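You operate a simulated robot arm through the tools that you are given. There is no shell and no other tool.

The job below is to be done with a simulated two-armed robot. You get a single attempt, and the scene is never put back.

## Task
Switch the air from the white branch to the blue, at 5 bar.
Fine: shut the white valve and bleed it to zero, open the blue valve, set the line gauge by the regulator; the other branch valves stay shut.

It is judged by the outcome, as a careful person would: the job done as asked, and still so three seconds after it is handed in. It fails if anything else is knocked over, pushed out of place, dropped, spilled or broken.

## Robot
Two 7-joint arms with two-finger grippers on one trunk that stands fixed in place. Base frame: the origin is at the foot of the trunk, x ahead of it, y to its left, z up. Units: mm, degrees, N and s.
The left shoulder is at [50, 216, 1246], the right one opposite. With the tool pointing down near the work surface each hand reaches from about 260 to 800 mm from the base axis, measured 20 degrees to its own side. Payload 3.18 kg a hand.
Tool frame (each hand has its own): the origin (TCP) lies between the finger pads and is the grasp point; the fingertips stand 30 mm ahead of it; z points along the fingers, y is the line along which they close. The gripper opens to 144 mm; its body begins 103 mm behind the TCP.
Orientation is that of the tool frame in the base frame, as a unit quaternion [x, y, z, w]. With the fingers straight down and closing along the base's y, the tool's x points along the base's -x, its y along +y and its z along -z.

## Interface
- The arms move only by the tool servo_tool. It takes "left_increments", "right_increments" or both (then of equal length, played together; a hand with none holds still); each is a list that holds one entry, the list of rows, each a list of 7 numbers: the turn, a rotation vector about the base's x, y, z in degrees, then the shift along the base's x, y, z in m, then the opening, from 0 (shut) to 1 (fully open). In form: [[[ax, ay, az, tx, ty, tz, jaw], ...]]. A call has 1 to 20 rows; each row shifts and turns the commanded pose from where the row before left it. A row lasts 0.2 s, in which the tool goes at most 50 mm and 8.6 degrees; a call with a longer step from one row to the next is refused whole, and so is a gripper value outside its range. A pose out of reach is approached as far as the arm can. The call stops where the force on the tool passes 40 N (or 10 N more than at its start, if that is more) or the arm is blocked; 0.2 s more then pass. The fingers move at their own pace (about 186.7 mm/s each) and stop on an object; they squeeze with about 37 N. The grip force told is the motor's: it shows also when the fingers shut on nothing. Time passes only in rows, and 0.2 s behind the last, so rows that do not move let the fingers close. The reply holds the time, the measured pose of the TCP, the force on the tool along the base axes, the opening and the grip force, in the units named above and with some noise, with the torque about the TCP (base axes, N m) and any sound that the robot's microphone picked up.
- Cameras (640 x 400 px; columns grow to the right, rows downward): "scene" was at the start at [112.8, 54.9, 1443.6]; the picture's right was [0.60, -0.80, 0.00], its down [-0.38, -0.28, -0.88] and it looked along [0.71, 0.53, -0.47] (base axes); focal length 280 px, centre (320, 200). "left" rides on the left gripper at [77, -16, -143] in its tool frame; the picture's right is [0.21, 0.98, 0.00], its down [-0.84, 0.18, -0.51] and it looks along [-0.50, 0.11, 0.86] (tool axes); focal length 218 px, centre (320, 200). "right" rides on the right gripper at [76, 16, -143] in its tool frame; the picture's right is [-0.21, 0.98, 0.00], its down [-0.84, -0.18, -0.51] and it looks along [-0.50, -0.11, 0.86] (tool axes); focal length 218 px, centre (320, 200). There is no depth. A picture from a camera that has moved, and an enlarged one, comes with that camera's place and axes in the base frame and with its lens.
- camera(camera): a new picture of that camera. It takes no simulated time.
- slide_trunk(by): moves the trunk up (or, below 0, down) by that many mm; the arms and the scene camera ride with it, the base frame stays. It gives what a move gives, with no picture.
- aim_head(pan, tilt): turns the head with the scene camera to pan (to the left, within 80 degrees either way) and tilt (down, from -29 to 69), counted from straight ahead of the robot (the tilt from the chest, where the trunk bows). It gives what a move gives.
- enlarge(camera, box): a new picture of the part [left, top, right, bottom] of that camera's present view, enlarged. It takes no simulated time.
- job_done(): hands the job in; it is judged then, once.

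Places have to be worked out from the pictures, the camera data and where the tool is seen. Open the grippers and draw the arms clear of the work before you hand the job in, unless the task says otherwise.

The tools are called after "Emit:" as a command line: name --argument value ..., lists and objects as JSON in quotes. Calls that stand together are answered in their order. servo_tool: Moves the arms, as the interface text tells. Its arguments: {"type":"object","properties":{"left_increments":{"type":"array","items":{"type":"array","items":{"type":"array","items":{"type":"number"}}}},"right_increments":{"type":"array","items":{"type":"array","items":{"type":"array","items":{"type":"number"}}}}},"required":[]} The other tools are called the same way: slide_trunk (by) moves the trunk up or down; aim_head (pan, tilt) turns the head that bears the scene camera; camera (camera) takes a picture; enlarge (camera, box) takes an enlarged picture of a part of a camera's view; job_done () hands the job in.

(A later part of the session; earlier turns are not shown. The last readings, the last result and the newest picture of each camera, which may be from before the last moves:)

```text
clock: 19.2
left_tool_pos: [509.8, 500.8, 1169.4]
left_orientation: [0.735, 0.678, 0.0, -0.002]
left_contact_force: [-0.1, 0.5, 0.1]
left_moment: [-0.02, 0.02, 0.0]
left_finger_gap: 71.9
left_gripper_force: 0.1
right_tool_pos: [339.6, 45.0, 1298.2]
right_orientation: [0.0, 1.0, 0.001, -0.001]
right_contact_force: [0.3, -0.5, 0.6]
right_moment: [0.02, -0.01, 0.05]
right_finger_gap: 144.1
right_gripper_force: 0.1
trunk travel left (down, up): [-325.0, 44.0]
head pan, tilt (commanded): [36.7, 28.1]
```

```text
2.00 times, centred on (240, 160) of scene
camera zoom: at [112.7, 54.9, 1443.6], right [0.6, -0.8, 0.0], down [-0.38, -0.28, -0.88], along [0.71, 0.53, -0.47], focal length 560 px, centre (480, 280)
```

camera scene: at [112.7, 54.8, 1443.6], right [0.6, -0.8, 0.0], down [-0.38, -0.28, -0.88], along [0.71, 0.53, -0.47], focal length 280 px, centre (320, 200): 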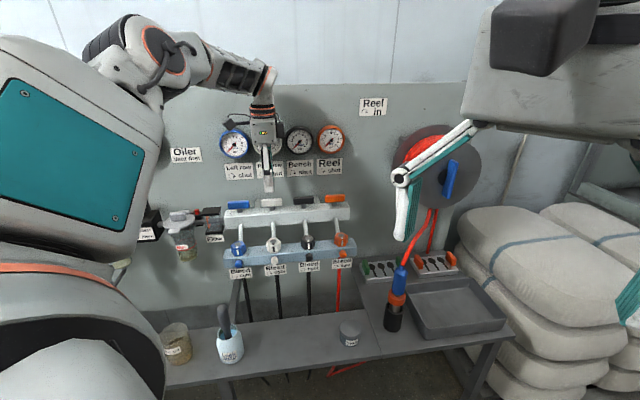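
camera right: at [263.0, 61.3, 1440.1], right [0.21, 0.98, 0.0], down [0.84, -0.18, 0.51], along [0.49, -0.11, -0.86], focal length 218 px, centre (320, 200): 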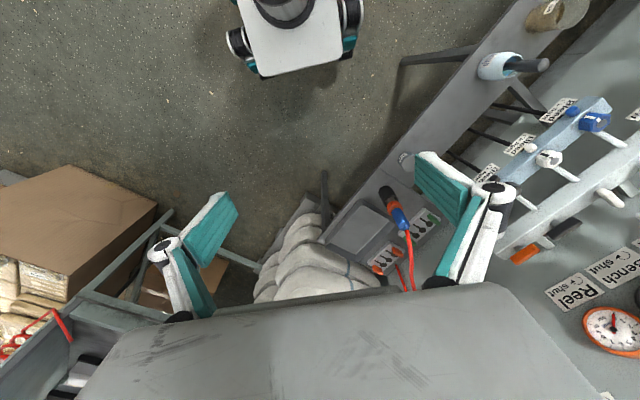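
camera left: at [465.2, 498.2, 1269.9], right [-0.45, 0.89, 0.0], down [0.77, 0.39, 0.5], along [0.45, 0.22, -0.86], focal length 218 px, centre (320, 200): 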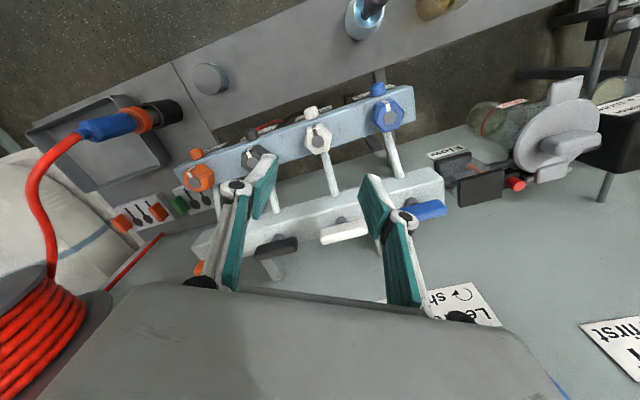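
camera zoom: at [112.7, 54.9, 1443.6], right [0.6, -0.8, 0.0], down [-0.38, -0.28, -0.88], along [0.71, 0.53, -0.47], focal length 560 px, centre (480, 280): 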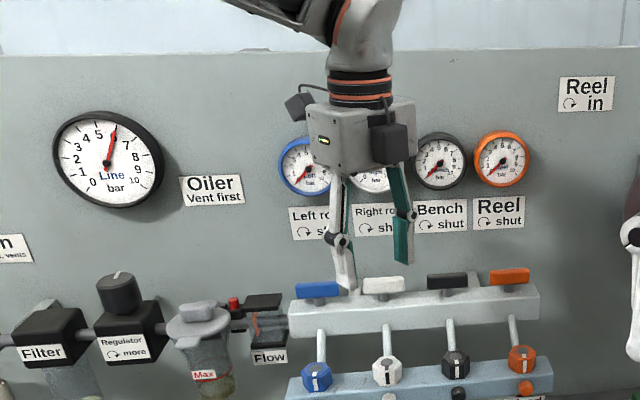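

No trouble at −95°. I continue toward −165°.

Emit:
servo_tool --left_increments '[[[0, 0, -8.5, 0, 0, 0, 0.5], [0, 0, -8.5, 0, 0, 0, 0.5], [0, 0, -8.5, 0, 0, 0, 0.5], [0, 0, -8.5, 0, 0, 0, 0.5], [0, 0, -8.5, 0, 0, 0, 0.5], [0, 0, -8.5, 0, 0, 0, 0.5], [0, 0, -8.5, 0, 0, 0, 0.5], [0, 0, -6, 0, 0, 0, 0.5]]]'

Emit:
camera --camera "scene"

Emit:
camera --camera "left"

```text
clock: 21.0
left_tool_pos: [509.7, 500.1, 1169.5]
left_orientation: [0.985, 0.172, 0.001, -0.002]
left_contact_force: [0.4, -0.2, 0.0]
left_moment: [0.03, -0.01, 0.01]
left_finger_gap: 71.8
left_gripper_force: 0.1
right_tool_pos: [339.4, 44.3, 1298.9]
right_orientation: [-0.001, 1.0, 0.0, -0.001]
right_contact_force: [-0.2, 0.6, -0.8]
right_moment: [-0.02, 0.01, 0.03]
right_finger_gap: 144.1
right_gripper_force: 0.1
trunk travel left (down, up): [-325.0, 44.0]
head pan, tilt (commanded): [36.7, 28.1]
```

```text
taken
camera scene: at [112.7, 54.9, 1443.6], right [0.6, -0.8, 0.0], down [-0.38, -0.28, -0.88], along [0.71, 0.53, -0.47], focal length 280 px, centre (320, 200)
```

scene: 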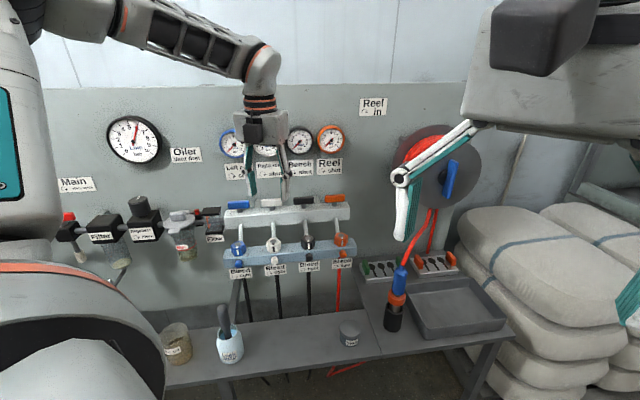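

```text
taken
camera left: at [575.8, 540.7, 1311.2], right [0.53, -0.85, 0.0], down [-0.73, -0.46, 0.5], along [-0.43, -0.26, -0.86], focal length 218 px, centre (320, 200)
```

left: 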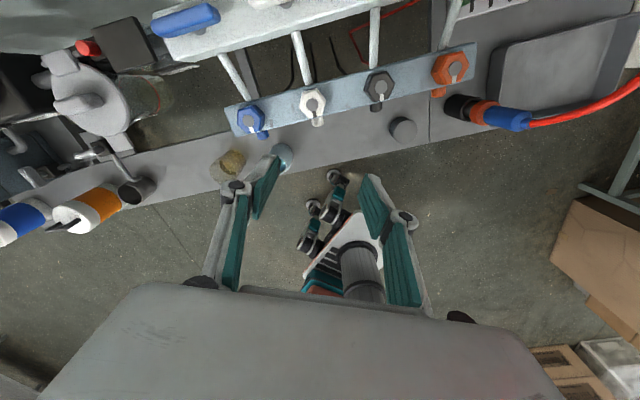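

Yaw −160° is reachable, so I have a generous stroke. I move over the knob axis (≈536.5, 530.5) and descend to just above it.

Emit:
servo_tool --left_increments '[[[0, 0, 0, 0.0134, 0.0152, -0.02, 0.5], [0, 0, 0, 0.0134, 0.0152, -0.02, 0.5], [0, 0, 0, 0, 0, -0.04, 0.5], [0, 0, 0, 0, 0, -0.039, 0.5]]]'

Emit:
camera --camera "left"

Emit:
enlarge --camera "scene" --box '[206, 170, 334, 250]'

```text
clock: 22.0
left_tool_pos: [538.5, 530.0, 1049.1]
left_orientation: [0.985, 0.172, 0.001, -0.002]
left_contact_force: [0.4, 0.1, 0.1]
left_moment: [-0.01, 0.06, 0.0]
left_finger_gap: 71.7
left_gripper_force: 0.1
right_tool_pos: [340.1, 44.2, 1298.4]
right_orientation: [0.0, 1.0, -0.001, 0.0]
right_contact_force: [1.1, 0.7, -1.4]
right_moment: [-0.01, 0.02, -0.03]
right_finger_gap: 144.0
right_gripper_force: 0.0
trunk travel left (down, up): [-325.0, 44.0]
head pan, tilt (commanded): [36.7, 28.1]
```

```text
taken
camera left: at [603.2, 570.8, 1190.4], right [0.53, -0.85, 0.0], down [-0.73, -0.46, 0.5], along [-0.43, -0.27, -0.86], focal length 218 px, centre (320, 200)
```

left: 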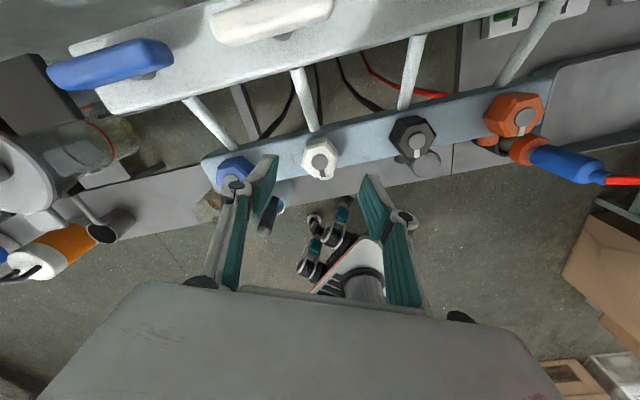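

```text
5.00 times, centred on (270, 210) of scene
camera zoom: at [113.4, 55.3, 1443.5], right [0.6, -0.8, 0.0], down [-0.38, -0.28, -0.88], along [0.71, 0.53, -0.47], focal length 1401 px, centre (570, 150)
```

zoom: 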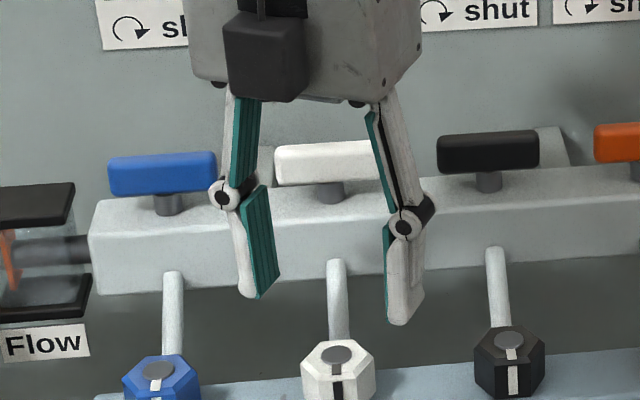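

The knob is centred between the fingers. I descend so the tips straddle it just above the bar (TCP z≈1000).

Emit:
servo_tool --left_increments '[[[0, 0, 0, 0, 0, -0.02, 0.45], [0, 0, 0, 0, 0, -0.016, 0.45], [0, 0, 0, 0, 0, -0.012, 0.45]]]'

Emit:
camera --camera "left"

Emit:
enlarge --camera "scene" --box '[206, 190, 334, 270]'

```text
clock: 22.8
left_tool_pos: [536.7, 531.2, 1001.3]
left_orientation: [0.985, 0.174, 0.001, -0.002]
left_contact_force: [0.0, 0.3, 0.6]
left_moment: [-0.03, -0.03, -0.01]
left_finger_gap: 64.9
left_gripper_force: 0.1
right_tool_pos: [340.5, 44.8, 1298.7]
right_orientation: [0.001, 1.0, -0.001, -0.002]
right_contact_force: [0.0, -0.2, 0.1]
right_moment: [0.0, 0.0, -0.04]
right_finger_gap: 144.2
right_gripper_force: 0.0
trunk travel left (down, up): [-325.0, 44.0]
head pan, tilt (commanded): [36.7, 28.1]
```

```text
taken
camera left: at [602.7, 571.1, 1142.8], right [0.53, -0.85, 0.0], down [-0.73, -0.46, 0.5], along [-0.43, -0.27, -0.86], focal length 218 px, centre (320, 200)
```

left: 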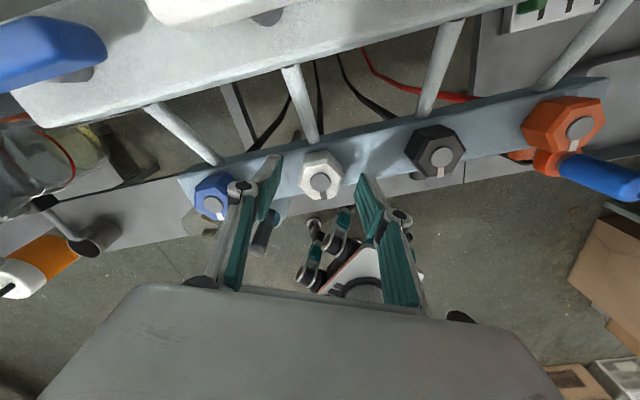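

```text
5.00 times, centred on (270, 230) of scene
camera zoom: at [113.3, 55.3, 1443.5], right [0.6, -0.8, 0.0], down [-0.38, -0.28, -0.88], along [0.71, 0.53, -0.47], focal length 1401 px, centre (570, 50)
```

zoom: 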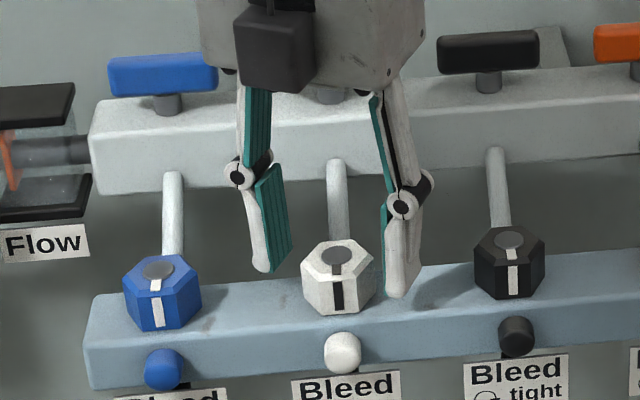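

The tips straddle the knob well. I close the grip.

Emit:
servo_tool --left_increments '[[[0, 0, 0, 0, 0, 0, 0.25], [0, 0, 0, 0, 0, 0, 0.0], [0, 0, 0, 0, 0, 0, 0.0]]]'

Emit:
enlarge --camera "left" --box '[200, 100, 440, 250]'

Emit:
enlarge --camera "scene" --box '[206, 190, 334, 270]'

```text
clock: 23.6
left_tool_pos: [536.5, 528.8, 1001.9]
left_orientation: [0.985, 0.173, 0.001, -0.003]
left_contact_force: [-2.2, -0.9, 0.3]
left_moment: [-0.03, -0.04, -0.24]
left_finger_gap: 35.8
left_gripper_force: 44.8
right_tool_pos: [339.3, 44.7, 1298.1]
right_orientation: [0.0, 1.0, 0.001, -0.001]
right_contact_force: [-0.1, -0.6, 0.6]
right_moment: [0.01, 0.01, -0.04]
right_finger_gap: 143.9
right_gripper_force: 0.0
trunk travel left (down, up): [-325.0, 44.0]
head pan, tilt (commanded): [36.7, 28.1]
```

```text
2.67 times, centred on (320, 175) of left
camera zoom: at [602.2, 570.7, 1143.6], right [0.53, -0.85, 0.0], down [-0.73, -0.46, 0.5], along [-0.43, -0.27, -0.86], focal length 582 px, centre (320, 267)
```

zoom: 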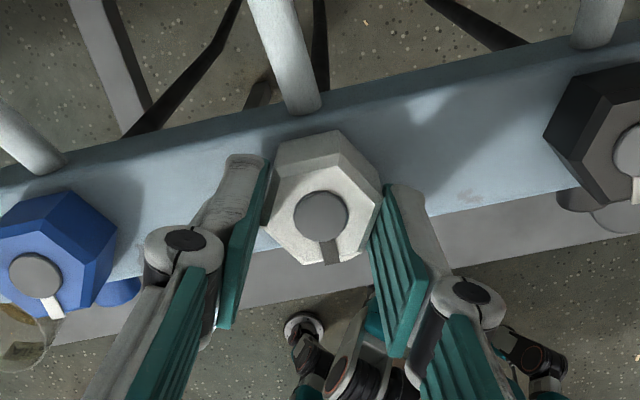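

```text
5.00 times, centred on (270, 230) of scene
camera zoom: at [112.6, 54.8, 1443.6], right [0.6, -0.8, 0.0], down [-0.38, -0.28, -0.88], along [0.71, 0.53, -0.47], focal length 1401 px, centre (570, 50)
```

zoom: 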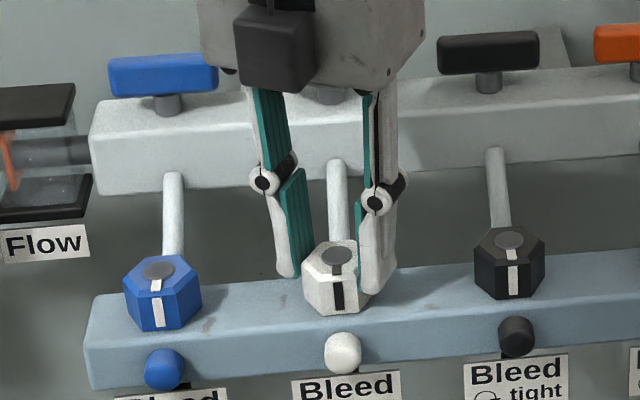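

Gripped across flats (gap 35.8 mm). I turn counter-clockwise gently and listen for the bleed.

Emit:
servo_tool --left_increments '[[[0, 0, 5, 0, 0, 0, 0.0], [0, 0, 6, 0, 0, 0, 0.0], [0, 0, 6, 0, 0, 0, 0.0], [0, 0, 6, 0, 0, 0, 0.0]]]'

Emit:
enlarge --camera "scene" --box '[206, 100, 366, 200]'

Emit:
enlarge --camera "scene" --box '[206, 190, 334, 270]'

```text
clock: 24.6
left_tool_pos: [537.5, 530.0, 1002.9]
left_orientation: [0.93, 0.367, 0.001, -0.002]
left_contact_force: [1.3, -4.1, -5.7]
left_moment: [-0.19, 0.09, -0.9]
left_finger_gap: 39.5
left_gripper_force: 45.1
right_tool_pos: [340.2, 43.6, 1298.0]
right_orientation: [0.0, 1.0, 0.0, -0.001]
right_contact_force: [-0.1, 0.0, 0.0]
right_moment: [0.01, 0.01, 0.03]
right_finger_gap: 144.1
right_gripper_force: 0.2
trunk travel left (down, up): [-325.0, 44.0]
head pan, tilt (commanded): [36.7, 28.1]
```

```text
4.00 times, centred on (286, 150) of scene
camera zoom: at [113.2, 54.6, 1443.5], right [0.6, -0.8, 0.0], down [-0.38, -0.28, -0.88], along [0.71, 0.53, -0.47], focal length 1121 px, centre (456, 400)
```

zoom: 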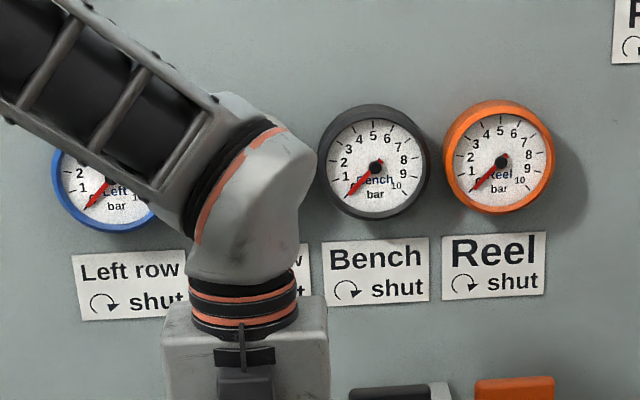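

```text
5.00 times, centred on (270, 230) of scene
camera zoom: at [113.2, 54.6, 1443.5], right [0.6, -0.8, 0.0], down [-0.38, -0.28, -0.88], along [0.71, 0.53, -0.47], focal length 1401 px, centre (570, 50)
```

zoom: 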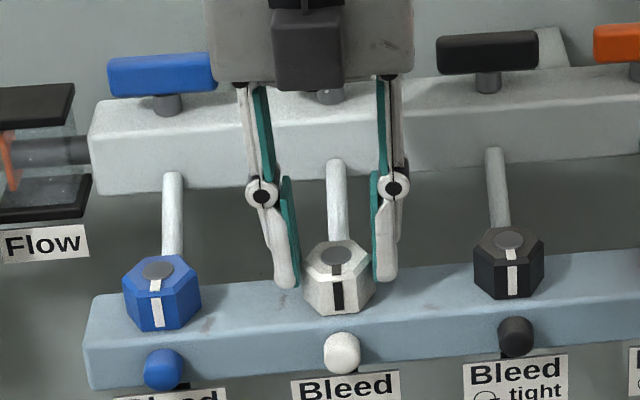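

The gap grew from 35.8 to 39.5 mm and the stripe did not move: the pads slid over the hexagon, so the knob is stiff. I open, go back to align exactly with the flats (yaw −164.4°), go 3 mm deeper, and re-grip.

Emit:
servo_tool --left_increments '[[[0, 0, 0, 0, 0, 0, 0.4], [0, 0, -7, 0, 0, 0, 0.4], [0, 0, -7, 0, 0, 0, 0.4], [0, 0, -7, 0, 0, 0, 0.4], [0, 0, -6.5, 0, 0, -0.003, 0.4], [0, 0, 0, 0, 0, 0, 0.4]]]'

Emit:
enlarge --camera "left" --box '[200, 100, 440, 250]'

Emit:
enlarge --camera "scene" --box '[238, 220, 302, 260]'

```text
clock: 26.0
left_tool_pos: [536.7, 531.4, 999.6]
left_orientation: [0.991, 0.134, 0.002, -0.001]
left_contact_force: [0.8, 0.2, 0.2]
left_moment: [0.01, 0.01, 0.01]
left_finger_gap: 57.6
left_gripper_force: 0.0
right_tool_pos: [339.6, 44.0, 1297.8]
right_orientation: [0.001, 1.0, 0.0, -0.001]
right_contact_force: [0.4, 0.4, -0.1]
right_moment: [0.0, -0.02, 0.0]
right_finger_gap: 143.9
right_gripper_force: 0.1
trunk travel left (down, up): [-325.0, 44.0]
head pan, tilt (commanded): [36.7, 28.1]
```

```text
2.67 times, centred on (320, 175) of left
camera zoom: at [605.4, 566.2, 1141.3], right [0.46, -0.89, 0.0], down [-0.77, -0.4, 0.5], along [-0.45, -0.23, -0.86], focal length 582 px, centre (320, 267)
```

zoom: 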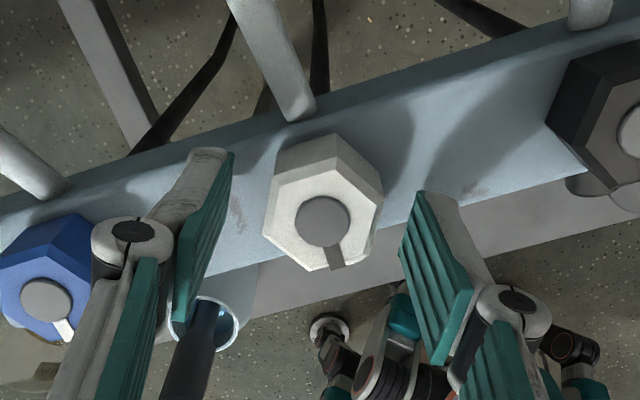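

```text
10.00 times, centred on (270, 240) of scene
camera zoom: at [112.7, 54.7, 1443.6], right [0.6, -0.8, 0.0], down [-0.38, -0.28, -0.88], along [0.71, 0.53, -0.47], focal length 2801 px, centre (820, -200)
```

zoom: 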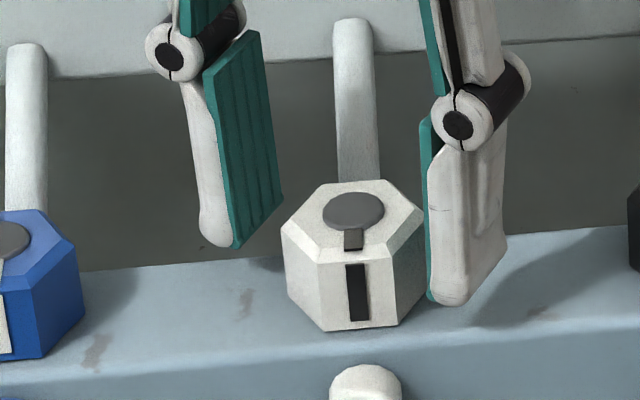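

Well aligned and centred. I close again and check the gap before turning in small steps.

Emit:
servo_tool --left_increments '[[[0, 0, 0, 0, 0, 0, 0.2], [0, 0, 0, 0, 0, 0, 0.0], [0, 0, 0, 0, 0, 0, 0.0]]]'

Emit:
enlarge --camera "left" --box '[200, 100, 440, 250]'

```text
clock: 26.8
left_tool_pos: [536.5, 529.0, 999.7]
left_orientation: [0.991, 0.135, 0.001, -0.002]
left_contact_force: [1.2, -5.2, -1.0]
left_moment: [-0.24, -0.29, -0.21]
left_finger_gap: 34.3
left_gripper_force: 45.4
right_tool_pos: [340.3, 44.5, 1298.1]
right_orientation: [0.0, 1.0, 0.0, -0.001]
right_contact_force: [-0.1, -0.2, 0.4]
right_moment: [0.01, 0.0, 0.02]
right_finger_gap: 144.1
right_gripper_force: 0.1
trunk travel left (down, up): [-325.0, 44.0]
head pan, tilt (commanded): [36.7, 28.1]
```

```text
2.67 times, centred on (320, 175) of left
camera zoom: at [605.6, 565.6, 1141.2], right [0.46, -0.89, 0.0], down [-0.77, -0.4, 0.5], along [-0.45, -0.23, -0.86], focal length 582 px, centre (320, 267)
```

zoom: 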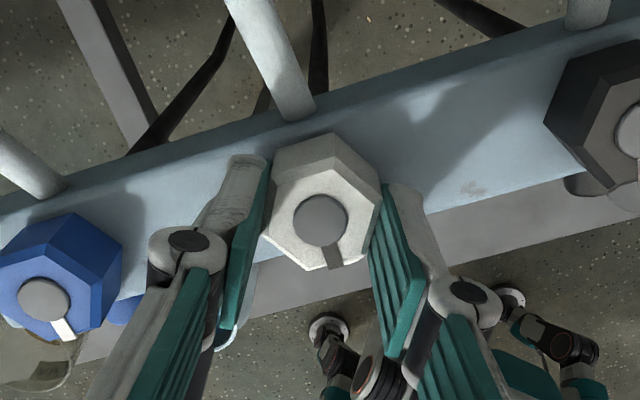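

Gap is 34.3 mm, properly on the flats. I turn counter-clockwise 6° in small steps.

Emit:
servo_tool --left_increments '[[[0, 0, 3, 0, 0, 0, 0.0], [0, 0, 3, 0, 0, 0, 0.0]]]'

Emit:
enlarge --camera "left" --box '[200, 100, 440, 250]'

```text
clock: 27.4
left_tool_pos: [536.4, 530.9, 1000.0]
left_orientation: [0.983, 0.185, 0.001, -0.002]
left_contact_force: [0.2, -4.8, -0.9]
left_moment: [-0.11, 0.09, -1.68]
left_finger_gap: 35.8
left_gripper_force: 45.0
right_tool_pos: [340.2, 43.6, 1298.3]
right_orientation: [0.001, 1.0, 0.0, -0.001]
right_contact_force: [0.6, 0.0, 1.0]
right_moment: [0.0, -0.01, 0.0]
right_finger_gap: 143.9
right_gripper_force: 0.1
trunk travel left (down, up): [-325.0, 44.0]
head pan, tilt (commanded): [36.7, 28.1]
```

```text
2.67 times, centred on (320, 175) of left
camera zoom: at [601.6, 572.5, 1141.3], right [0.55, -0.83, 0.0], down [-0.72, -0.48, 0.5], along [-0.42, -0.28, -0.86], focal length 582 px, centre (320, 267)
```

zoom: 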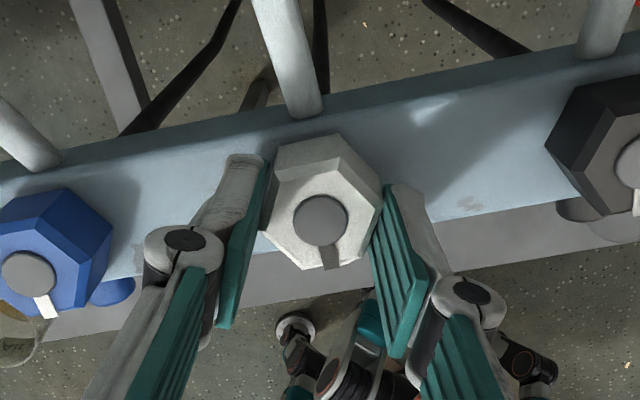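

The moment rose to 1.7 N·m with little or no turning. I compare the stripe angles of white and blue closely to see whether the white knob moved at all.

Emit:
enlarge --camera "left" --box '[190, 160, 350, 260]'

Emit:
enlarge --camera "scene" --box '[238, 220, 302, 260]'

Emit:
enlarge --camera "scene" --box '[222, 246, 302, 296]'

```text
4.00 times, centred on (270, 210) of left
camera zoom: at [601.6, 572.5, 1141.3], right [0.55, -0.83, 0.0], down [-0.72, -0.48, 0.5], along [-0.42, -0.28, -0.86], focal length 873 px, centre (520, 160)
```

zoom: 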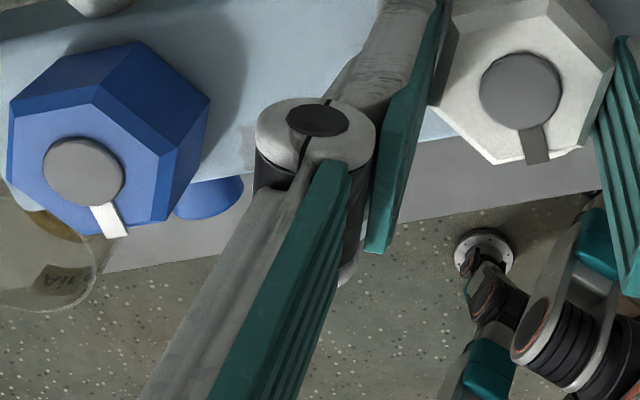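

```text
10.00 times, centred on (270, 240) of scene
camera zoom: at [112.7, 54.2, 1443.6], right [0.6, -0.8, 0.0], down [-0.38, -0.28, -0.88], along [0.71, 0.53, -0.47], focal length 2801 px, centre (820, -200)
```

zoom: 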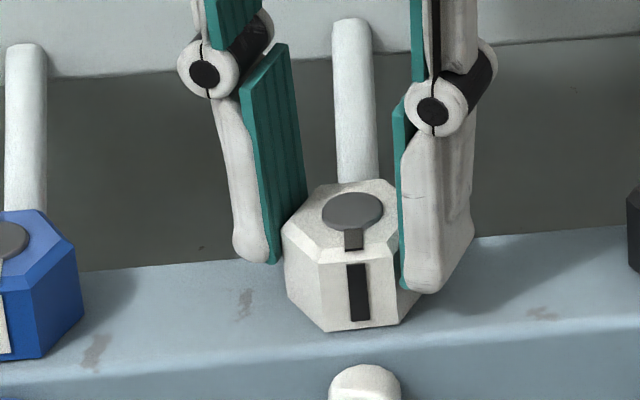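

```text
8.00 times, centred on (262, 271) of scene
camera zoom: at [112.7, 54.2, 1443.6], right [0.6, -0.8, 0.0], down [-0.38, -0.28, -0.88], along [0.71, 0.53, -0.47], focal length 2241 px, centre (784, -368)
```

zoom: 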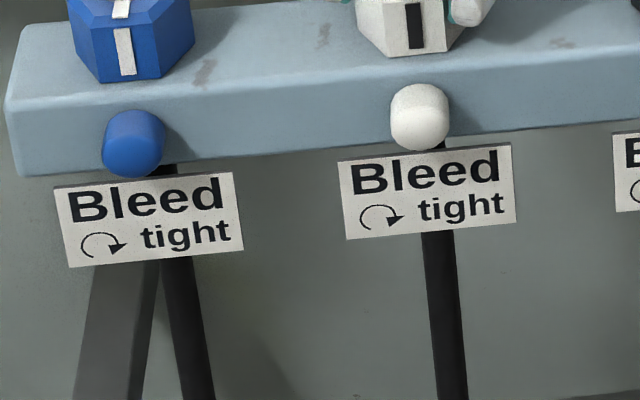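

The white stripe has not moved at all under 1.7 N·m. As a diagnostic I back off to aligned and probe gently the other way, to learn whether this is a hard stop or plain stiffness.

Emit:
servo_tool --left_increments '[[[0, 0, -3, 0, 0, 0, 0.0], [0, 0, -3, 0, 0, 0, 0.0], [0, 0, 0, 0, 0, 0, 0.0]]]'

Emit:
servo_tool --left_increments '[[[0, 0, -2, 0, 0, 0, 0.0], [0, 0, 0, 0, 0, 0, 0.0]]]'

Emit:
servo_tool --left_increments '[[[0, 0, -2, 0, 0, 0, 0.0], [0, 0, 0, 0, 0, 0, 0.0]]]'

```text
clock: 28.2
left_tool_pos: [538.2, 530.7, 1000.5]
left_orientation: [0.991, 0.133, 0.001, -0.003]
left_contact_force: [6.0, -7.9, -5.3]
left_moment: [-0.18, -0.49, 0.01]
left_finger_gap: 34.2
left_gripper_force: 44.7
right_tool_pos: [340.2, 42.8, 1297.9]
right_orientation: [0.0, 1.0, 0.0, -0.002]
right_contact_force: [0.6, -0.2, -0.1]
right_moment: [-0.04, 0.03, 0.01]
right_finger_gap: 143.8
right_gripper_force: 0.1
trunk travel left (down, up): [-325.0, 44.0]
head pan, tilt (commanded): [36.7, 28.1]
```

```text
clock: 28.8
left_tool_pos: [537.7, 530.4, 999.5]
left_orientation: [0.993, 0.117, 0.001, -0.002]
left_contact_force: [8.1, -8.9, -8.0]
left_moment: [-0.14, -0.93, 0.03]
left_finger_gap: 34.4
left_gripper_force: 45.1
right_tool_pos: [341.2, 44.1, 1298.7]
right_orientation: [0.0, 1.0, 0.0, -0.001]
right_contact_force: [0.1, 0.3, 0.4]
right_moment: [0.04, -0.01, -0.04]
right_finger_gap: 144.1
right_gripper_force: 0.1
trunk travel left (down, up): [-325.0, 44.0]
head pan, tilt (commanded): [36.7, 28.1]
```

```text
clock: 29.4
left_tool_pos: [538.0, 529.8, 1000.4]
left_orientation: [0.995, 0.099, 0.001, -0.001]
left_contact_force: [9.8, -9.2, -7.0]
left_moment: [-0.3, -0.44, 0.0]
left_finger_gap: 34.7
left_gripper_force: 45.2
right_tool_pos: [340.8, 43.7, 1297.8]
right_orientation: [-0.001, 1.0, 0.0, -0.002]
right_contact_force: [0.0, -0.2, 0.1]
right_moment: [-0.01, 0.01, -0.01]
right_finger_gap: 143.9
right_gripper_force: 0.0
trunk travel left (down, up): [-325.0, 44.0]
head pan, tilt (commanded): [36.7, 28.1]
```

Surprising: clockwise it follows with no resistance. I look at the stripe to confirm the knob is actually moving.

Emit:
enlarge --camera "scene" --box '[238, 220, 302, 260]'

Emit:
enlarge --camera "left" --box '[190, 160, 350, 260]'

```text
10.00 times, centred on (270, 240) of scene
camera zoom: at [114.3, 54.1, 1443.5], right [0.6, -0.8, 0.0], down [-0.38, -0.28, -0.88], along [0.71, 0.53, -0.47], focal length 2801 px, centre (820, -200)
```

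zoom: 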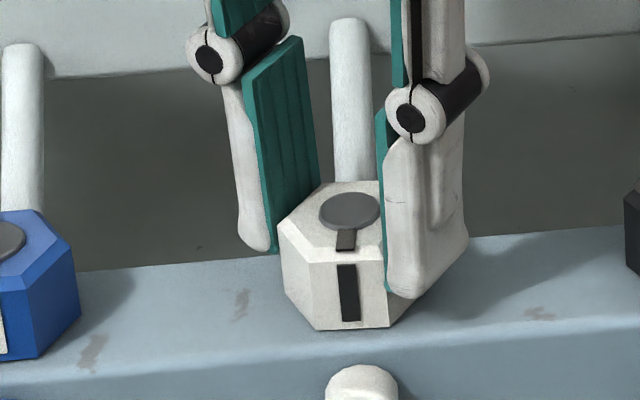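

```text
4.00 times, centred on (270, 210) of left
camera zoom: at [609.1, 560.9, 1141.3], right [0.4, -0.92, 0.0], down [-0.79, -0.35, 0.5], along [-0.46, -0.2, -0.86], focal length 873 px, centre (520, 160)
```

zoom: 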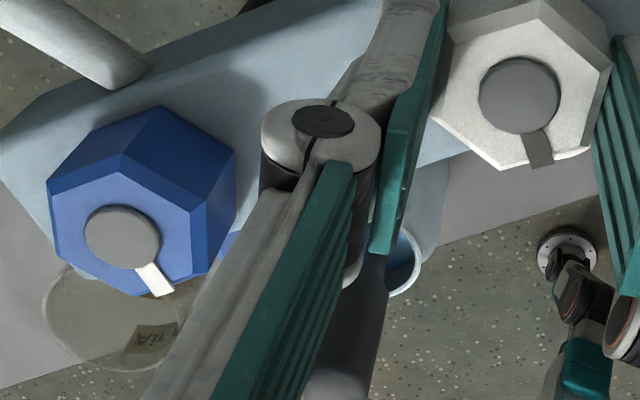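

The knob turned ~4° clockwise freely, so it had been resting against a stop in the counter-clockwise direction. Before going further I need to read the white gauge: I let go, rise and draw the hand aside to unblock the view.

Emit:
servo_tool --left_increments '[[[0, 0, 0, 0, 0, 0, 0.45], [0, 0, 0, 0, 0, 0, 0.45], [0, 0, 0, 0, 0, 0.04, 0.45], [0, 0, 0, 0, 0, 0.04, 0.45], [0, 0, 0, -0.03, 0.02, 0.03, 0.45], [0, 0, 0, -0.04, 0.025, 0.01, 0.45], [0, 0, 0, -0.04, 0.025, 0, 0.45], [0, 0, 0, -0.04, 0.02, 0, 0.45]]]'

Emit:
camera --camera "scene"

Emit:
enlarge --camera "scene" --box '[206, 100, 366, 200]'

Emit:
enlarge --camera "scene" --box '[222, 210, 318, 270]'

Emit:
enlarge --camera "scene" --box '[40, 90, 200, 190]'

```text
clock: 31.2
left_tool_pos: [383.1, 621.6, 1120.4]
left_orientation: [0.995, 0.099, 0.002, -0.002]
left_contact_force: [0.2, 1.1, 0.0]
left_moment: [0.04, -0.05, 0.02]
left_finger_gap: 64.6
left_gripper_force: 0.0
right_tool_pos: [339.8, 43.0, 1298.5]
right_orientation: [0.0, 1.0, 0.0, 0.0]
right_contact_force: [-0.8, -0.4, -0.6]
right_moment: [0.02, 0.01, -0.01]
right_finger_gap: 143.9
right_gripper_force: 0.1
trunk travel left (down, up): [-325.0, 44.0]
head pan, tilt (commanded): [36.7, 28.1]
```

```text
taken
camera scene: at [111.5, 54.8, 1443.8], right [0.6, -0.8, 0.0], down [-0.38, -0.28, -0.88], along [0.71, 0.53, -0.47], focal length 280 px, centre (320, 200)
```

scene: 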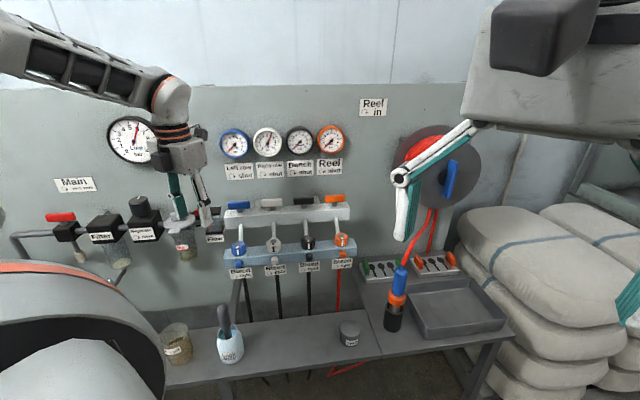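

```text
4.00 times, centred on (286, 150) of scene
camera zoom: at [111.5, 54.8, 1443.8], right [0.6, -0.8, 0.0], down [-0.38, -0.28, -0.88], along [0.71, 0.53, -0.47], focal length 1121 px, centre (456, 400)
```

zoom: 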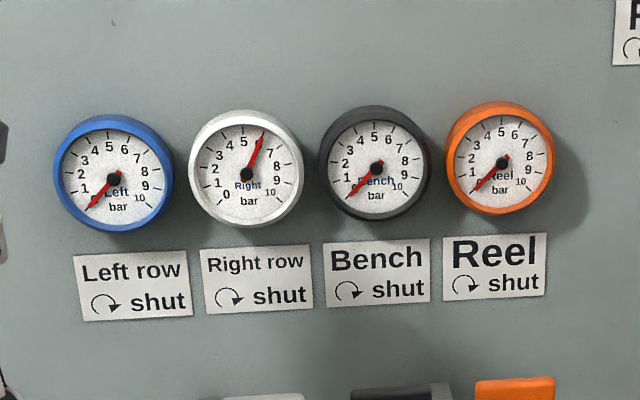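

```text
6.67 times, centred on (270, 240) of scene
camera zoom: at [111.5, 54.8, 1443.8], right [0.6, -0.8, 0.0], down [-0.38, -0.28, -0.88], along [0.71, 0.53, -0.47], focal length 1868 px, centre (653, -67)
```

zoom: 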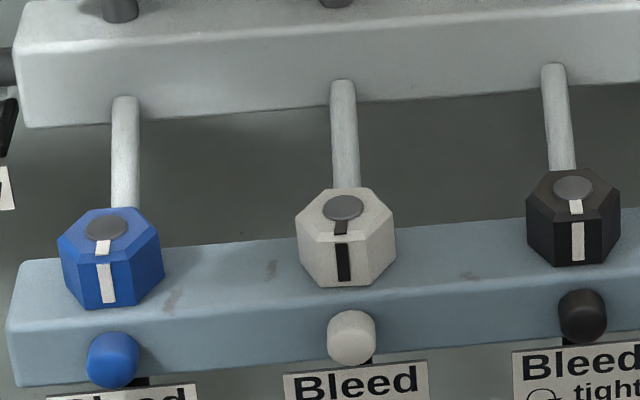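

```text
4.00 times, centred on (120, 140) of scene
camera zoom: at [111.5, 54.8, 1443.8], right [0.6, -0.8, 0.0], down [-0.38, -0.28, -0.88], along [0.71, 0.53, -0.47], focal length 1121 px, centre (1120, 440)
```

zoom: 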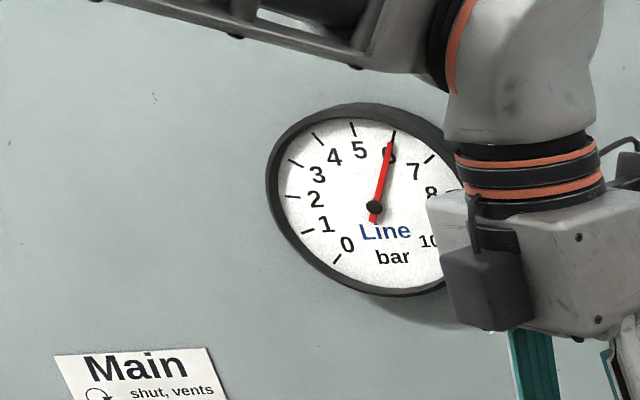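

White is still trapped at 6 bar (line also 6.0), so the bleed is closed. I zoom hard on the white knob against its neighbours to see its present angle.

Emit:
enlarge --camera "scene" --box '[258, 230, 290, 250]'

Emit:
enlarge --camera "scene" --box '[291, 226, 323, 246]'

Emit:
enlarge --camera "scene" --box '[222, 235, 254, 255]'

Emit:
camera --camera "left"

```text
16.00 times, centred on (274, 240) of scene
camera zoom: at [111.5, 54.8, 1443.8], right [0.6, -0.8, 0.0], down [-0.38, -0.28, -0.88], along [0.71, 0.53, -0.47], focal length 4482 px, centre (1056, -440)
```

zoom: 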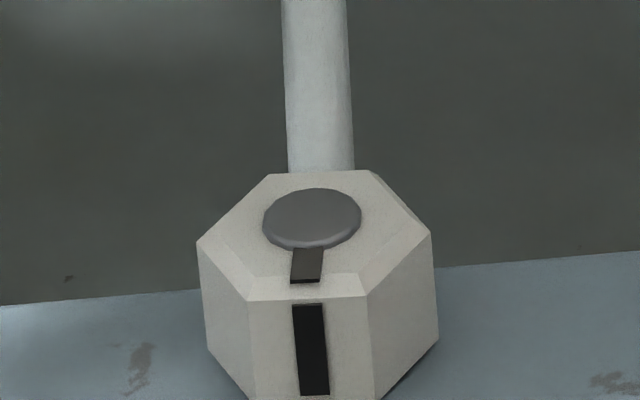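

```text
16.00 times, centred on (307, 236) of scene
camera zoom: at [111.5, 54.8, 1443.8], right [0.6, -0.8, 0.0], down [-0.38, -0.28, -0.88], along [0.71, 0.53, -0.47], focal length 4482 px, centre (528, -376)
```

zoom: 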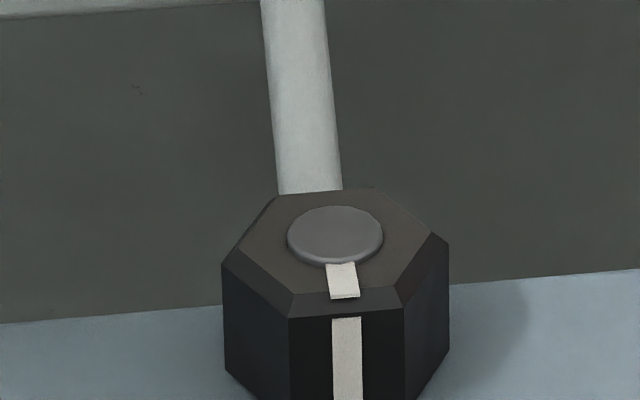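

```text
16.00 times, centred on (238, 245) of scene
camera zoom: at [111.5, 54.8, 1443.8], right [0.6, -0.8, 0.0], down [-0.38, -0.28, -0.88], along [0.71, 0.53, -0.47], focal length 4482 px, centre (1632, -520)
```

zoom: 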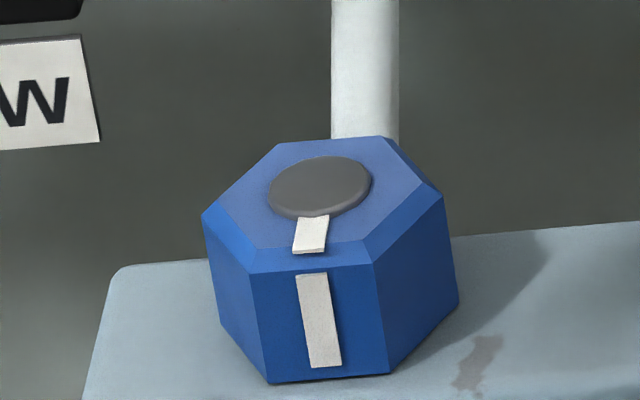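

```text
taken
camera left: at [454.0, 652.0, 1262.6], right [0.4, -0.92, 0.0], down [-0.79, -0.35, 0.5], along [-0.46, -0.2, -0.86], focal length 218 px, centre (320, 200)
```

left: 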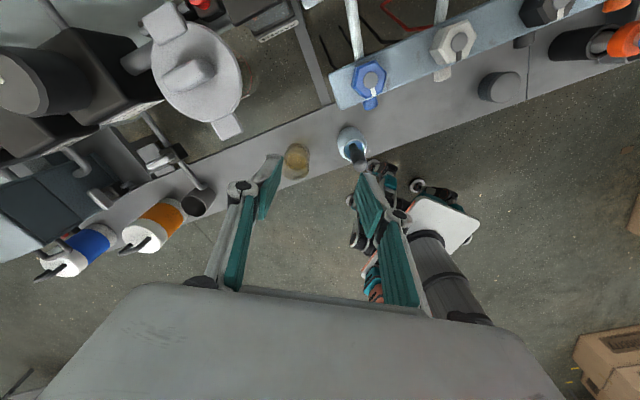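

The white knob has moved ~4° clockwise and neighbours haven't; counter-clockwise is clearly a hard stop and clockwise is free, whatever the label hints. Turning it clockwise cannot hurt while I watch gauge and sound, so I go back, now gripping the other pair of flats (yaw ≈ −108°) to have a 60° stroke.

Emit:
servo_tool --left_increments '[[[0, 0, 7.6, 0.0193, -0.0114, 0, 0.45], [0, 0, 7.6, 0.0193, -0.0114, 0, 0.45], [0, 0, 7.6, 0.0193, -0.0114, 0, 0.45], [0, 0, 7.6, 0.0193, -0.0114, 0, 0.45], [0, 0, 7.6, 0.0193, -0.0114, 0, 0.45], [0, 0, 7.6, 0.0193, -0.0114, 0, 0.45], [0, 0, 7.6, 0.0193, -0.0114, 0, 0.45], [0, 0, 7.4, 0.0193, -0.0114, 0, 0.45], [0, 0, 0, 0, 0, -0.035, 0.45], [0, 0, 0, 0, 0, -0.035, 0.45]]]'

Emit:
camera --camera "left"

Emit:
enlarge --camera "scene" --box '[206, 180, 334, 260]'

```text
clock: 33.4
left_tool_pos: [540.2, 529.1, 1048.3]
left_orientation: [0.809, 0.588, 0.0, -0.002]
left_contact_force: [0.5, -0.4, -0.5]
left_moment: [0.04, 0.03, 0.02]
left_finger_gap: 64.5
left_gripper_force: 0.1
right_tool_pos: [341.0, 44.2, 1298.7]
right_orientation: [0.001, 1.0, 0.0, -0.001]
right_contact_force: [0.1, -0.1, -0.4]
right_moment: [0.03, 0.0, 0.03]
right_finger_gap: 143.8
right_gripper_force: 0.1
trunk travel left (down, up): [-325.0, 44.0]
head pan, tilt (commanded): [36.7, 28.1]
```

```text
taken
camera left: at [548.7, 607.0, 1190.0], right [0.99, -0.1, 0.0], down [-0.09, -0.86, 0.5], along [-0.05, -0.5, -0.86], focal length 218 px, centre (320, 200)
```

left: 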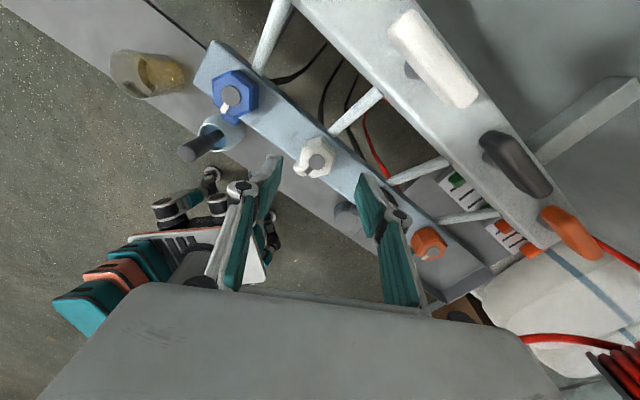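

```text
5.00 times, centred on (270, 220) of scene
camera zoom: at [113.5, 54.7, 1443.5], right [0.6, -0.8, 0.0], down [-0.38, -0.28, -0.88], along [0.71, 0.53, -0.47], focal length 1401 px, centre (570, 100)
```

zoom: 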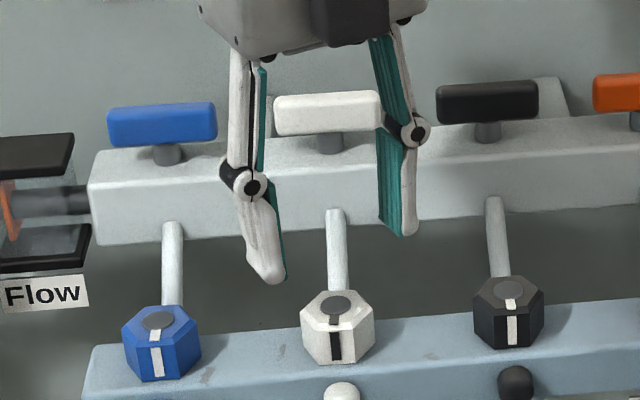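

The knob is again between the fingers. I descend onto it and close.

Emit:
servo_tool --left_increments '[[[0, 0, 0, -0.001, 0.001, -0.02, 0.42], [0, 0, 0, 0, 0, -0.016, 0.42], [0, 0, 0, 0, 0, -0.012, 0.42], [0, 0, 0, 0, 0, 0, 0.2], [0, 0, 0, 0, 0, 0, 0.0], [0, 0, 0, 0, 0, 0, 0.0]]]'

Emit:
enlarge --camera "left" --box '[200, 100, 440, 250]'

Emit:
enlarge --camera "scene" --box '[238, 220, 302, 260]'

```text
clock: 34.8
left_tool_pos: [537.6, 532.4, 999.9]
left_orientation: [0.808, 0.589, 0.0, -0.003]
left_contact_force: [-9.7, 1.8, -2.0]
left_moment: [0.38, 0.26, 0.0]
left_finger_gap: 34.2
left_gripper_force: 45.4
right_tool_pos: [339.7, 45.1, 1299.1]
right_orientation: [0.0, 1.0, 0.0, -0.001]
right_contact_force: [-0.3, 1.1, 0.2]
right_moment: [-0.02, 0.03, 0.0]
right_finger_gap: 143.9
right_gripper_force: 0.1
trunk travel left (down, up): [-325.0, 44.0]
head pan, tilt (commanded): [36.7, 28.1]
```

```text
2.67 times, centred on (320, 175) of left
camera zoom: at [546.2, 608.6, 1141.8], right [0.99, -0.1, 0.0], down [-0.09, -0.86, 0.5], along [-0.06, -0.5, -0.86], focal length 582 px, centre (320, 267)
```

zoom: 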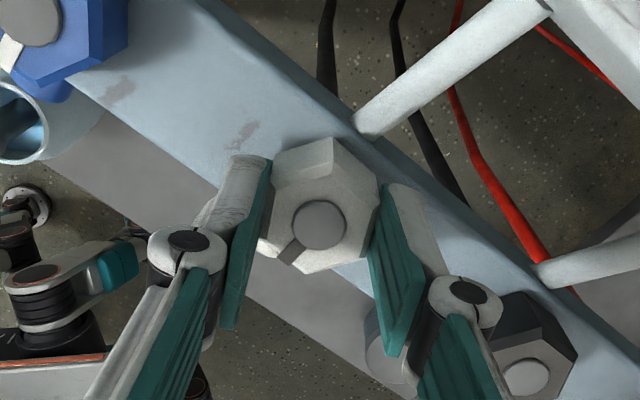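

```text
10.00 times, centred on (270, 240) of scene
camera zoom: at [111.7, 55.1, 1443.6], right [0.6, -0.8, 0.0], down [-0.38, -0.28, -0.88], along [0.71, 0.53, -0.47], focal length 2801 px, centre (820, -200)
```

zoom: 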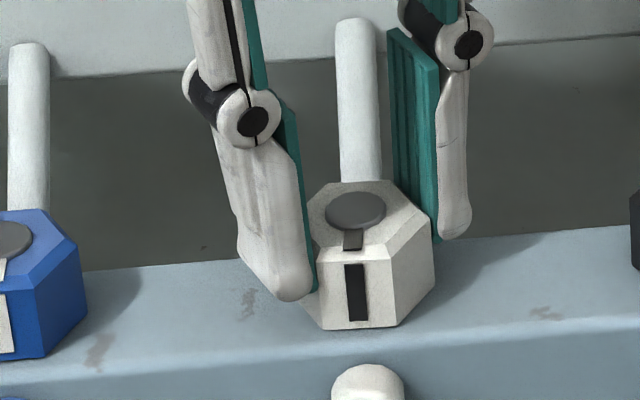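

Clean grip on flats, no torque. I turn clockwise 24° and watch for sound and force.

Emit:
servo_tool --left_increments '[[[0, 0, -6, 0, 0, 0, 0.0], [0, 0, -6, 0, 0, 0, 0.0], [0, 0, -6, 0, 0, 0, 0.0], [0, 0, -6, 0, 0, 0, 0.0]]]'

Emit:
enlarge --camera "scene" --box '[238, 220, 302, 260]'

Emit:
enlarge --camera "scene" --box '[206, 100, 366, 200]'

```text
clock: 35.8
left_tool_pos: [537.8, 531.0, 1000.0]
left_orientation: [0.914, 0.406, 0.0, -0.002]
left_contact_force: [-14.7, 4.4, -8.9]
left_moment: [0.33, 0.54, 0.03]
left_finger_gap: 34.7
left_gripper_force: 44.7
right_tool_pos: [338.8, 45.3, 1299.5]
right_orientation: [0.0, 1.0, 0.0, -0.001]
right_contact_force: [0.8, 0.4, -0.3]
right_moment: [0.04, 0.0, 0.01]
right_finger_gap: 143.9
right_gripper_force: 0.0
trunk travel left (down, up): [-325.0, 44.0]
head pan, tilt (commanded): [36.7, 28.1]
```

```text
10.00 times, centred on (270, 240) of scene
camera zoom: at [111.6, 55.9, 1443.6], right [0.6, -0.8, 0.0], down [-0.38, -0.28, -0.88], along [0.71, 0.53, -0.47], focal length 2801 px, centre (820, -200)
```

zoom: 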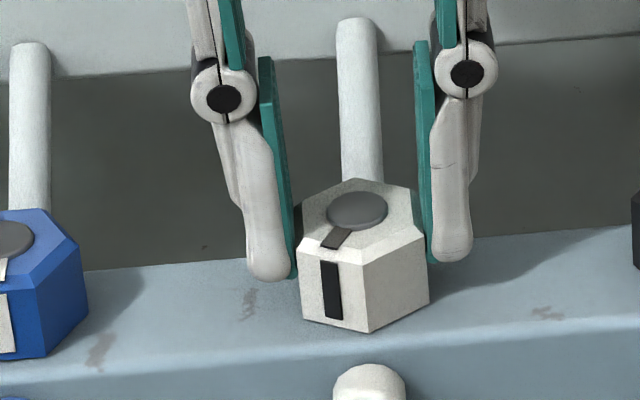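

```text
4.00 times, centred on (286, 150) of scene
camera zoom: at [111.6, 55.9, 1443.6], right [0.6, -0.8, 0.0], down [-0.38, -0.28, -0.88], along [0.71, 0.53, -0.47], focal length 1121 px, centre (456, 400)
```

zoom: 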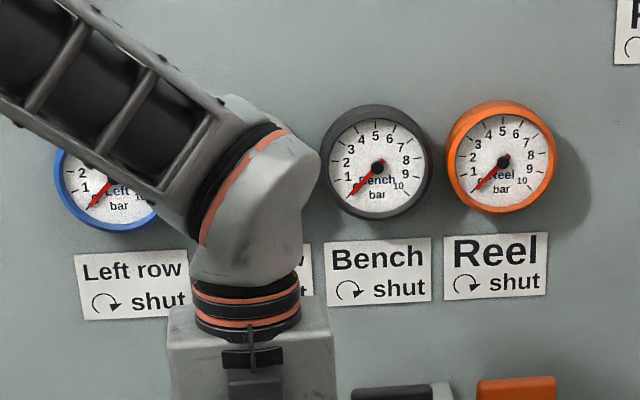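

The knob follows freely clockwise (about 28° so far), no hiss yet. I continue the stroke to 60°.

Emit:
servo_tool --left_increments '[[[0, 0, -6, 0, 0, 0, 0.0], [0, 0, -6, 0, 0, 0, 0.0], [0, 0, -6, 0, 0, 0, 0.0], [0, 0, -6, 0, 0, 0, 0.0], [0, 0, -6, 0, 0, 0, 0.0]]]'

Emit:
enlarge --camera "scene" --box '[238, 220, 302, 260]'

```text
clock: 37.0
left_tool_pos: [538.0, 530.6, 1000.3]
left_orientation: [0.988, 0.155, 0.001, -0.001]
left_contact_force: [-16.8, -7.3, -19.5]
left_moment: [-0.26, -0.2, 0.0]
left_finger_gap: 34.5
left_gripper_force: 45.0
right_tool_pos: [338.7, 45.0, 1298.5]
right_orientation: [0.0, 1.0, 0.0, -0.001]
right_contact_force: [-0.1, 0.1, -0.2]
right_moment: [0.0, -0.03, 0.02]
right_finger_gap: 144.1
right_gripper_force: 0.0
trunk travel left (down, up): [-325.0, 44.0]
head pan, tilt (commanded): [36.7, 28.1]
```

```text
10.00 times, centred on (270, 240) of scene
camera zoom: at [112.2, 55.4, 1443.5], right [0.6, -0.8, 0.0], down [-0.38, -0.28, -0.88], along [0.71, 0.53, -0.47], focal length 2801 px, centre (820, -200)
```

zoom: 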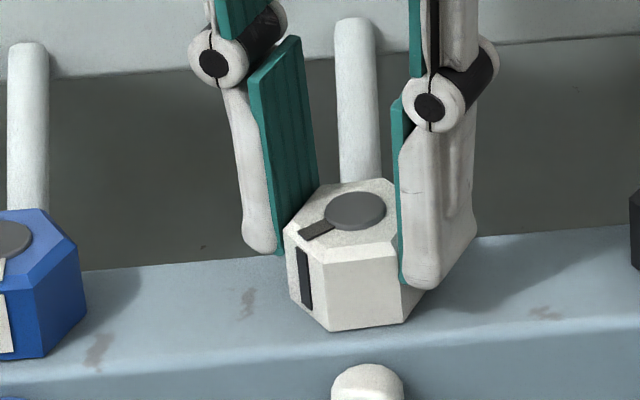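

Knob has turned ~58° clockwise freely, still no sound. My arm hides the white gauge, so I use the idle right hand's camera as a watcher: I move the right hand forward and turn it +40° to look at the gauges.

Emit:
servo_tool --right_increments '[[[0, 0, 8, 0.03, -0.008, 0, 0.3], [0, 0, 8, 0.03, -0.008, 0, 0.3], [0, 0, 8, 0.03, -0.008, 0, 0.3], [0, 0, 8, 0.03, -0.008, 0, 0.3], [0, 0, 8, 0.03, -0.008, 0, 0.3]]]'

Emit:
camera --camera "right"

```text
clock: 38.2
left_tool_pos: [538.0, 531.4, 1000.3]
left_orientation: [0.988, 0.156, 0.0, -0.002]
left_contact_force: [-13.5, -10.1, -20.0]
left_moment: [-0.38, 0.53, 0.03]
left_finger_gap: 34.2
left_gripper_force: 45.2
right_tool_pos: [429.0, 20.5, 1300.6]
right_orientation: [-0.208, 0.978, -0.001, -0.002]
right_contact_force: [0.1, 0.0, 0.1]
right_moment: [0.0, 0.0, 0.04]
right_finger_gap: 43.3
right_gripper_force: 0.1
right hand out of reach, approached as far as the arm can: row 4, 5
trunk travel left (down, up): [-325.0, 44.0]
head pan, tilt (commanded): [36.7, 28.1]
```

```text
taken
camera right: at [352.0, 4.7, 1442.7], right [-0.21, 0.98, 0.0], down [0.84, 0.18, 0.51], along [0.49, 0.1, -0.86], focal length 218 px, centre (320, 200)
```

right: 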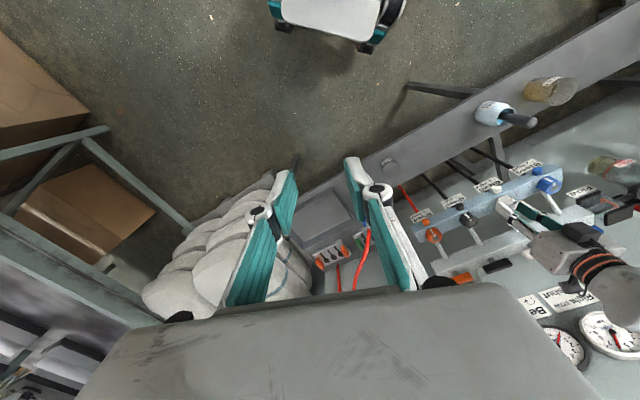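

The gauges come into view at the lower right; I enlarge that corner.

Emit:
enlarge --camera "right" --box '[512, 280, 640, 360]'

```text
5.00 times, centred on (576, 320) of right
camera zoom: at [352.0, 4.7, 1442.7], right [-0.21, 0.98, 0.0], down [0.84, 0.18, 0.51], along [0.49, 0.1, -0.86], focal length 1091 px, centre (-960, -400)
```

zoom: 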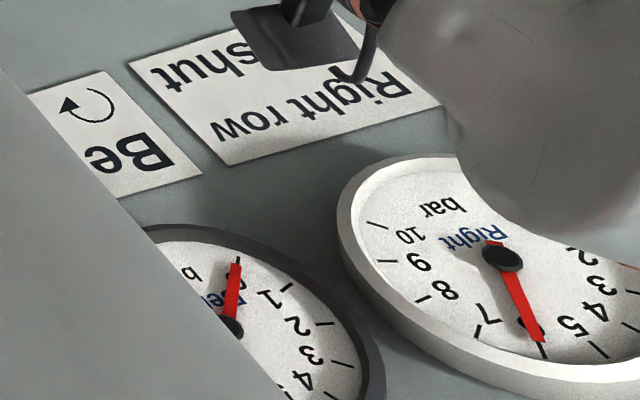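

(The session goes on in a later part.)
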